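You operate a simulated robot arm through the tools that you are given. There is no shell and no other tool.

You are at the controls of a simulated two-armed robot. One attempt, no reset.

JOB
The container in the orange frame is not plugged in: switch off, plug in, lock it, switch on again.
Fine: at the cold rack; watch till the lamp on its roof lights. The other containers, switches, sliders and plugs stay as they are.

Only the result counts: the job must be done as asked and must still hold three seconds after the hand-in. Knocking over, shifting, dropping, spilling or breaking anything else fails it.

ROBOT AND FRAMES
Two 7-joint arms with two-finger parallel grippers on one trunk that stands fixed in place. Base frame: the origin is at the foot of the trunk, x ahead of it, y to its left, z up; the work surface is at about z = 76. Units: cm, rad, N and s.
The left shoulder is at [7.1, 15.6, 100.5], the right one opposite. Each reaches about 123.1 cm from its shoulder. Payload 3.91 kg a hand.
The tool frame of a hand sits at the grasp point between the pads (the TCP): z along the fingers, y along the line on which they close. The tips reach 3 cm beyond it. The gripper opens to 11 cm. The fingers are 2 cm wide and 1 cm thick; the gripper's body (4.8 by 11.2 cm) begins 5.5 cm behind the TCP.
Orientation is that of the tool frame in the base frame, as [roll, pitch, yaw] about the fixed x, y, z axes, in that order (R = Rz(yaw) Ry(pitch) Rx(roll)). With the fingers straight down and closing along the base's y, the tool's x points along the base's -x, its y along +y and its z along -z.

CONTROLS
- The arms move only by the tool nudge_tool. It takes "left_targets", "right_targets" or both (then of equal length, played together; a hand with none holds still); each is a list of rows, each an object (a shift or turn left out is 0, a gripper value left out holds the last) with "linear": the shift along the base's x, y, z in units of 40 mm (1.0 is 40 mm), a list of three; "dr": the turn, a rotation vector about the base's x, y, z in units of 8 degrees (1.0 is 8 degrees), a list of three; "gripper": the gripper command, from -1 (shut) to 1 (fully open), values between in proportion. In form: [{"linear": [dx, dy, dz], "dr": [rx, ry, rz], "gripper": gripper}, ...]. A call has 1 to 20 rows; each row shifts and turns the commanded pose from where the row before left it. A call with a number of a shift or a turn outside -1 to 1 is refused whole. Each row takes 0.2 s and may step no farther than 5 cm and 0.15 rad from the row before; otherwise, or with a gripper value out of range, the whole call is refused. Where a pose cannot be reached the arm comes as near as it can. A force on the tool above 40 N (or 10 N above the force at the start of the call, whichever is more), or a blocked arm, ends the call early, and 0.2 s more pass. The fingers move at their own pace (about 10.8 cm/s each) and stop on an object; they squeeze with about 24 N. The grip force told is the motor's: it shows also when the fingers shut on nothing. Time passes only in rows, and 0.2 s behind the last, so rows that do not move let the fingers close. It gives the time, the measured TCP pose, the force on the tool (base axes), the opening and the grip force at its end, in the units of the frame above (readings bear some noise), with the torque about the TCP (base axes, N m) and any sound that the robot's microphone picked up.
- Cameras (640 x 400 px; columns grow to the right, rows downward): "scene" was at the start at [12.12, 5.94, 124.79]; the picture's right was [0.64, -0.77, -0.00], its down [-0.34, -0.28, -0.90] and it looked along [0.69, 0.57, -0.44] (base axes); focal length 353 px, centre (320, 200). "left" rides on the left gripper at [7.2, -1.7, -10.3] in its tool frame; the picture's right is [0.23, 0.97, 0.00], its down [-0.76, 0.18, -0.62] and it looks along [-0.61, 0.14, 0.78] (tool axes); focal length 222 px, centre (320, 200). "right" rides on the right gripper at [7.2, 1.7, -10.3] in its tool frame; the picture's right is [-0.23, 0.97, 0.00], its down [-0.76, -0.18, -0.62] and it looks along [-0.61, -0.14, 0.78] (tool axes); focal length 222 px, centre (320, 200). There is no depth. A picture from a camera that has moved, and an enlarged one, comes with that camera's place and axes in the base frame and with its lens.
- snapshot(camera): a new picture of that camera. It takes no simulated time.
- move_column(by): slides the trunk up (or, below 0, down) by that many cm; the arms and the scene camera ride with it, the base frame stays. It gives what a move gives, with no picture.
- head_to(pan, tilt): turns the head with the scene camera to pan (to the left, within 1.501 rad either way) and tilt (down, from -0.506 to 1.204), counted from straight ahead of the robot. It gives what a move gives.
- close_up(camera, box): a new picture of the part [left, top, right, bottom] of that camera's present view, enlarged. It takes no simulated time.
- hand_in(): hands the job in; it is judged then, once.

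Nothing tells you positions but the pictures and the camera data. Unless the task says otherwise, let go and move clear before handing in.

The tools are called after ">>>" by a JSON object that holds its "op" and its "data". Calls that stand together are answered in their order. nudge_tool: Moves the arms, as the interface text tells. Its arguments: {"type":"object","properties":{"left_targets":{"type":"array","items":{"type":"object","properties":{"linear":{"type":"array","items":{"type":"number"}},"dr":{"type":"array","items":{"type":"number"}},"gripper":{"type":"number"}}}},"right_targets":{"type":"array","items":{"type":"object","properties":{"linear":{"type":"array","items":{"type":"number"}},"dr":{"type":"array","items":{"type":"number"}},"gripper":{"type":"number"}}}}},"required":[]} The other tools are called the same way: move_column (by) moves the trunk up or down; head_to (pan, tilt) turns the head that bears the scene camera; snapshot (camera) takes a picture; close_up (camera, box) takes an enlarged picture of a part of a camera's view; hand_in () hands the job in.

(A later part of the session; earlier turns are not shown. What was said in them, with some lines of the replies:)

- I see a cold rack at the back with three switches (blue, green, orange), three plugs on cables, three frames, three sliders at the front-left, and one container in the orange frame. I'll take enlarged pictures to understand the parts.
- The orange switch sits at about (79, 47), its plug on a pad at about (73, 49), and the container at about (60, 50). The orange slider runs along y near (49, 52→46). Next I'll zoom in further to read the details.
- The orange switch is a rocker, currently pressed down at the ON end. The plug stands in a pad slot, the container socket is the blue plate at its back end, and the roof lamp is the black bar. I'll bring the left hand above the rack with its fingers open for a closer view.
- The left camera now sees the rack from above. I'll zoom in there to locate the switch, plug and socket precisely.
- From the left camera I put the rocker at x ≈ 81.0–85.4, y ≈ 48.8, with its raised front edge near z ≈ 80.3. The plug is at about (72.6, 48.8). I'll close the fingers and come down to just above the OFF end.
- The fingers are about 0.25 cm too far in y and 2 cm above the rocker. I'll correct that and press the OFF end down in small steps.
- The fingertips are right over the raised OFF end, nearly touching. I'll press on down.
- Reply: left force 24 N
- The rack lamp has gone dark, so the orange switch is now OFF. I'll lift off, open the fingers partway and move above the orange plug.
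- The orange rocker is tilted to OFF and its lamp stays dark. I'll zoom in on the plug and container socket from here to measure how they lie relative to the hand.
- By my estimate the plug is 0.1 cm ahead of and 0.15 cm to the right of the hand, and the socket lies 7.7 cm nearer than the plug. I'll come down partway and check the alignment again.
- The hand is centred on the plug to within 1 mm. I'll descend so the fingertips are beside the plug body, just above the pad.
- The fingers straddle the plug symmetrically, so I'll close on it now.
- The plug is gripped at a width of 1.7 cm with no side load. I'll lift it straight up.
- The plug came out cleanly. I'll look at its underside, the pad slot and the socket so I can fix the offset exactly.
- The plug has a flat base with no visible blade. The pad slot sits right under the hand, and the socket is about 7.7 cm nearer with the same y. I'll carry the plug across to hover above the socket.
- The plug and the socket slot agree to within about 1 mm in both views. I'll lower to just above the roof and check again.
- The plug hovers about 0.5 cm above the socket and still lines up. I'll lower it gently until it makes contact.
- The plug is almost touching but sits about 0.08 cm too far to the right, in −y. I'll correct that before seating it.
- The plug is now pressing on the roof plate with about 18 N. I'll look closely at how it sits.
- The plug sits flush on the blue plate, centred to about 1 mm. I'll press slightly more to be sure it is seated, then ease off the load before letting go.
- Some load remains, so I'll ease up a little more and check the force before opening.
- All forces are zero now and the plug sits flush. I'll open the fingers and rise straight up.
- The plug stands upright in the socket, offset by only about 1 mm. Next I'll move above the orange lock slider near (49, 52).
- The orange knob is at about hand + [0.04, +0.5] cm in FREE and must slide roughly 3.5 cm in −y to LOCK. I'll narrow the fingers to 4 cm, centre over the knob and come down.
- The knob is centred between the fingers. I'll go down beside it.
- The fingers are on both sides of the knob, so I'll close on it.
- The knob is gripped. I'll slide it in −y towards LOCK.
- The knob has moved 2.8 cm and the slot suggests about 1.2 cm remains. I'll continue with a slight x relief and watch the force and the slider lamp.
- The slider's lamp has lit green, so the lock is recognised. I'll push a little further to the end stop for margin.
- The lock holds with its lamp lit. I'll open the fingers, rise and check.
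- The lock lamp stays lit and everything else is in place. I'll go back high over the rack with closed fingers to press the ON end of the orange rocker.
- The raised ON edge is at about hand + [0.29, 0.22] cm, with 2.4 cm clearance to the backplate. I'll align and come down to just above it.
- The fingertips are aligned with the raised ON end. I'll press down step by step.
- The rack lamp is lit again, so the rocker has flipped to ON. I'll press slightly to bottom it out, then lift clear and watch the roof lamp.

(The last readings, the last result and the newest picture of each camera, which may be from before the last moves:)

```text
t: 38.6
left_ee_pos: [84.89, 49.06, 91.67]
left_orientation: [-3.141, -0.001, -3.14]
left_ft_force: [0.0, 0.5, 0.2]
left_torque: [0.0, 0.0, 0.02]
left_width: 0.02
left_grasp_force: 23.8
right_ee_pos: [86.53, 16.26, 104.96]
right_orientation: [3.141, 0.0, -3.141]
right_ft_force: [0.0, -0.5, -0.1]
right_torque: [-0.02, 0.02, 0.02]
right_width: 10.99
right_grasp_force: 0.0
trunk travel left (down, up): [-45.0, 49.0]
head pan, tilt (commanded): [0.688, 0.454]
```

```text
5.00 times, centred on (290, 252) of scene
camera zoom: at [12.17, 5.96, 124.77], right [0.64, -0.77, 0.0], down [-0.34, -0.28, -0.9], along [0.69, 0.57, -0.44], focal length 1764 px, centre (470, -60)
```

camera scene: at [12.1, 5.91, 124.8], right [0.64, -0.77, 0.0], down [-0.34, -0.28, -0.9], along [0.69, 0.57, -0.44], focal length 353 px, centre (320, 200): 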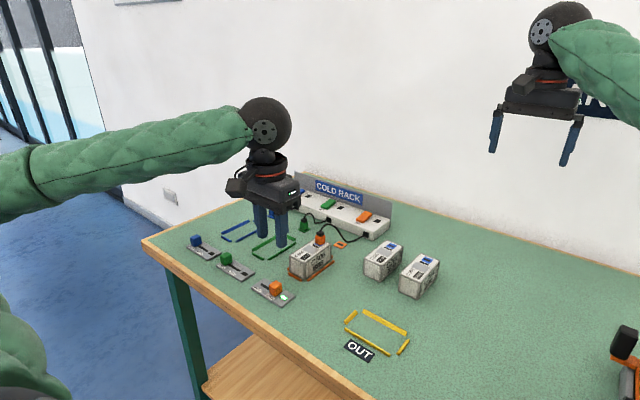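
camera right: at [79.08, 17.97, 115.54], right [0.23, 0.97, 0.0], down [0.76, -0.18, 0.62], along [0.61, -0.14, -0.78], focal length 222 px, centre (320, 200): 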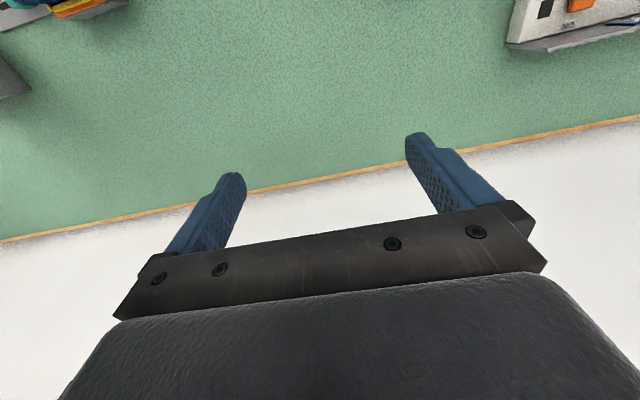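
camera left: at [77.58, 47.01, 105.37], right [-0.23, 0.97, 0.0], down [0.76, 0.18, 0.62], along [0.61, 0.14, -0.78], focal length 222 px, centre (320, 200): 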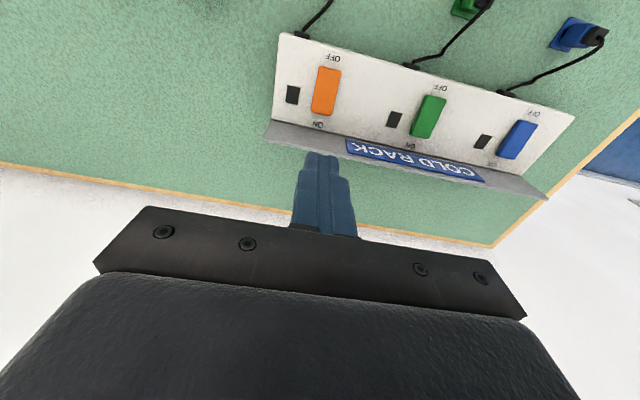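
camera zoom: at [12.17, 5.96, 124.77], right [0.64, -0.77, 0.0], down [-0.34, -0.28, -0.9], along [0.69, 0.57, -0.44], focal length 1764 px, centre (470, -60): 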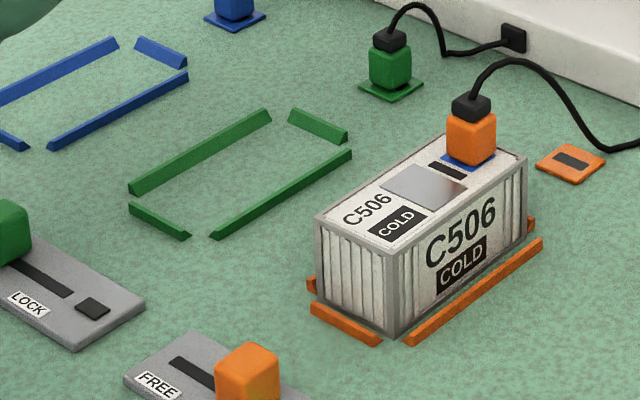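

The rack lamp is on but the roof lamp is still dark. I'll let time pass and watch.

>>> {"op": "nudge_tool", "data": {"left_targets": [{"linear": [0, 0, 0.5]}, {"linear": [0, 0, 0.5]}, {}, {}, {}, {}, {}, {}, {}, {}, {}, {}, {}, {}, {}, {}, {}, {}, {}, {}]}}

>>> {"op": "close_up", "data": {"camera": "scene", "box": [284, 222, 364, 272]}}

>>> {"op": "close_up", "data": {"camera": "scene", "box": [242, 262, 306, 302]}}

```text
t: 42.8
left_ee_pos: [84.96, 48.98, 95.64]
left_orientation: [-3.141, 0.0, -3.141]
left_ft_force: [0.5, -0.2, -0.4]
left_torque: [0.04, -0.01, -0.02]
left_width: 0.0
left_grasp_force: 24.2
right_ee_pos: [86.5, 16.27, 105.13]
right_orientation: [3.14, 0.0, 3.141]
right_ft_force: [0.0, 0.7, 0.8]
right_torque: [0.01, 0.01, 0.01]
right_width: 10.99
right_grasp_force: 0.0
trunk travel left (down, up): [-45.0, 49.0]
head pan, tilt (commanded): [0.688, 0.454]
```

```text
8.00 times, centred on (324, 247) of scene
camera zoom: at [12.14, 5.93, 124.79], right [0.64, -0.77, 0.0], down [-0.34, -0.28, -0.9], along [0.69, 0.57, -0.44], focal length 2822 px, centre (288, -176)
```

zoom: 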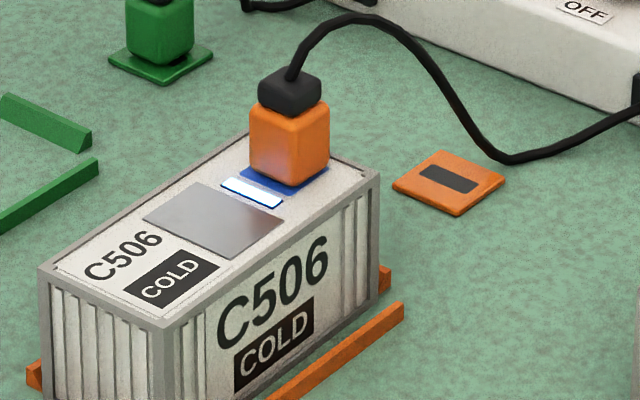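

```text
10.00 times, centred on (274, 282) of scene
camera zoom: at [12.14, 5.93, 124.79], right [0.64, -0.77, 0.0], down [-0.34, -0.28, -0.9], along [0.69, 0.57, -0.44], focal length 3527 px, centre (780, -620)
```

zoom: 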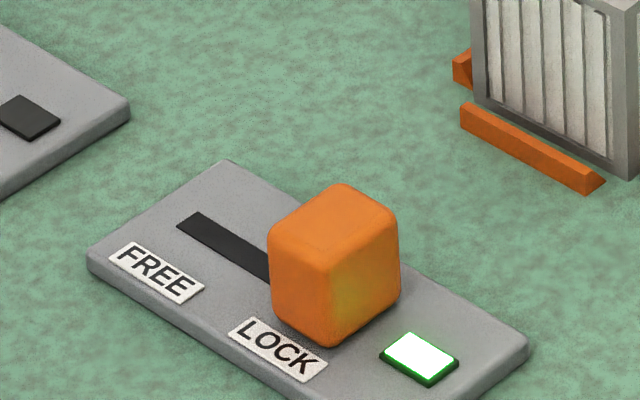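

The container's roof lamp is now lit, and the lock lamp and rack lamp are on too. I'll take one last look at the whole scene before handing in.

>>> {"op": "nudge_tool", "data": {"left_targets": [{}, {}, {}, {}, {}, {}, {}, {}, {}, {}]}}

>>> {"op": "snapshot", "data": {"camera": "scene"}}

>>> {"op": "close_up", "data": {"camera": "scene", "box": [180, 170, 420, 320]}}

```text
t: 45.0
left_ee_pos: [84.86, 48.89, 95.7]
left_orientation: [3.142, 0.001, -3.14]
left_ft_force: [-0.8, 0.7, -0.1]
left_torque: [0.03, 0.0, 0.0]
left_width: 0.03
left_grasp_force: 24.4
right_ee_pos: [86.45, 16.21, 105.01]
right_orientation: [-3.141, 0.0, -3.141]
right_ft_force: [-0.4, -0.1, -1.0]
right_torque: [-0.02, 0.01, 0.05]
right_width: 10.98
right_grasp_force: 0.1
trunk travel left (down, up): [-45.0, 49.0]
head pan, tilt (commanded): [0.688, 0.454]
```

```text
taken
camera scene: at [12.14, 5.93, 124.79], right [0.64, -0.77, 0.0], down [-0.34, -0.28, -0.9], along [0.69, 0.57, -0.44], focal length 353 px, centre (320, 200)
```

scene: 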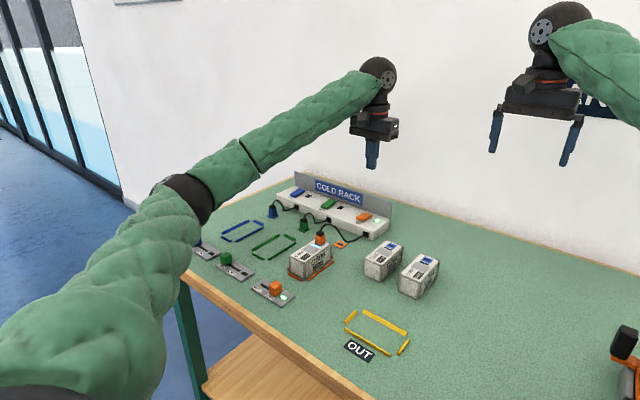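

```text
2.67 times, centred on (300, 245) of scene
camera zoom: at [12.14, 5.93, 124.79], right [0.64, -0.77, 0.0], down [-0.34, -0.28, -0.9], along [0.69, 0.57, -0.44], focal length 941 px, centre (373, 80)
```

zoom: 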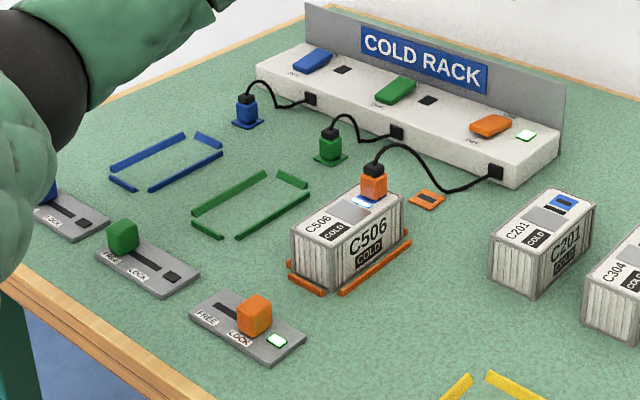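

All three orange lamps (rack, lock and container roof) are lit and steady. The other switches, sliders, plugs and containers look untouched and the hand is clear, so I'm handing in.

>>> {"op": "hand_in", "data": {}}

```text
The job is handed in.
```

The container in the orange frame (C506) is now plugged in, locked and switched on, and the lamp on its roof is lit. I handed the job in; no verdict came back.

- **Switch off:** I pressed the OFF end of the orange rocker and the rack lamp went dark.
- **Plug in:** I moved the orange plug from its pad to the socket on C506's roof. It sits flush, off-centre by about 1 mm. Seating it shifted C506 by up to about 2 mm, but it is still inside its frame.
- **Lock:** I slid the orange knob from FREE to LOCK. The slider lamp turned green and stayed on.
- **Switch on:** I pressed the ON end of the rocker and the rack lamp lit again. The roof lamp came on within about 4 seconds.

In the last picture, about 2 seconds after I saw the roof lamp lit, all three lamps were still on. The other containers, switches, sliders and plugs looked unchanged, though the arm partly hid the blue slider. The left hand was empty and about 13 cm above the rack.
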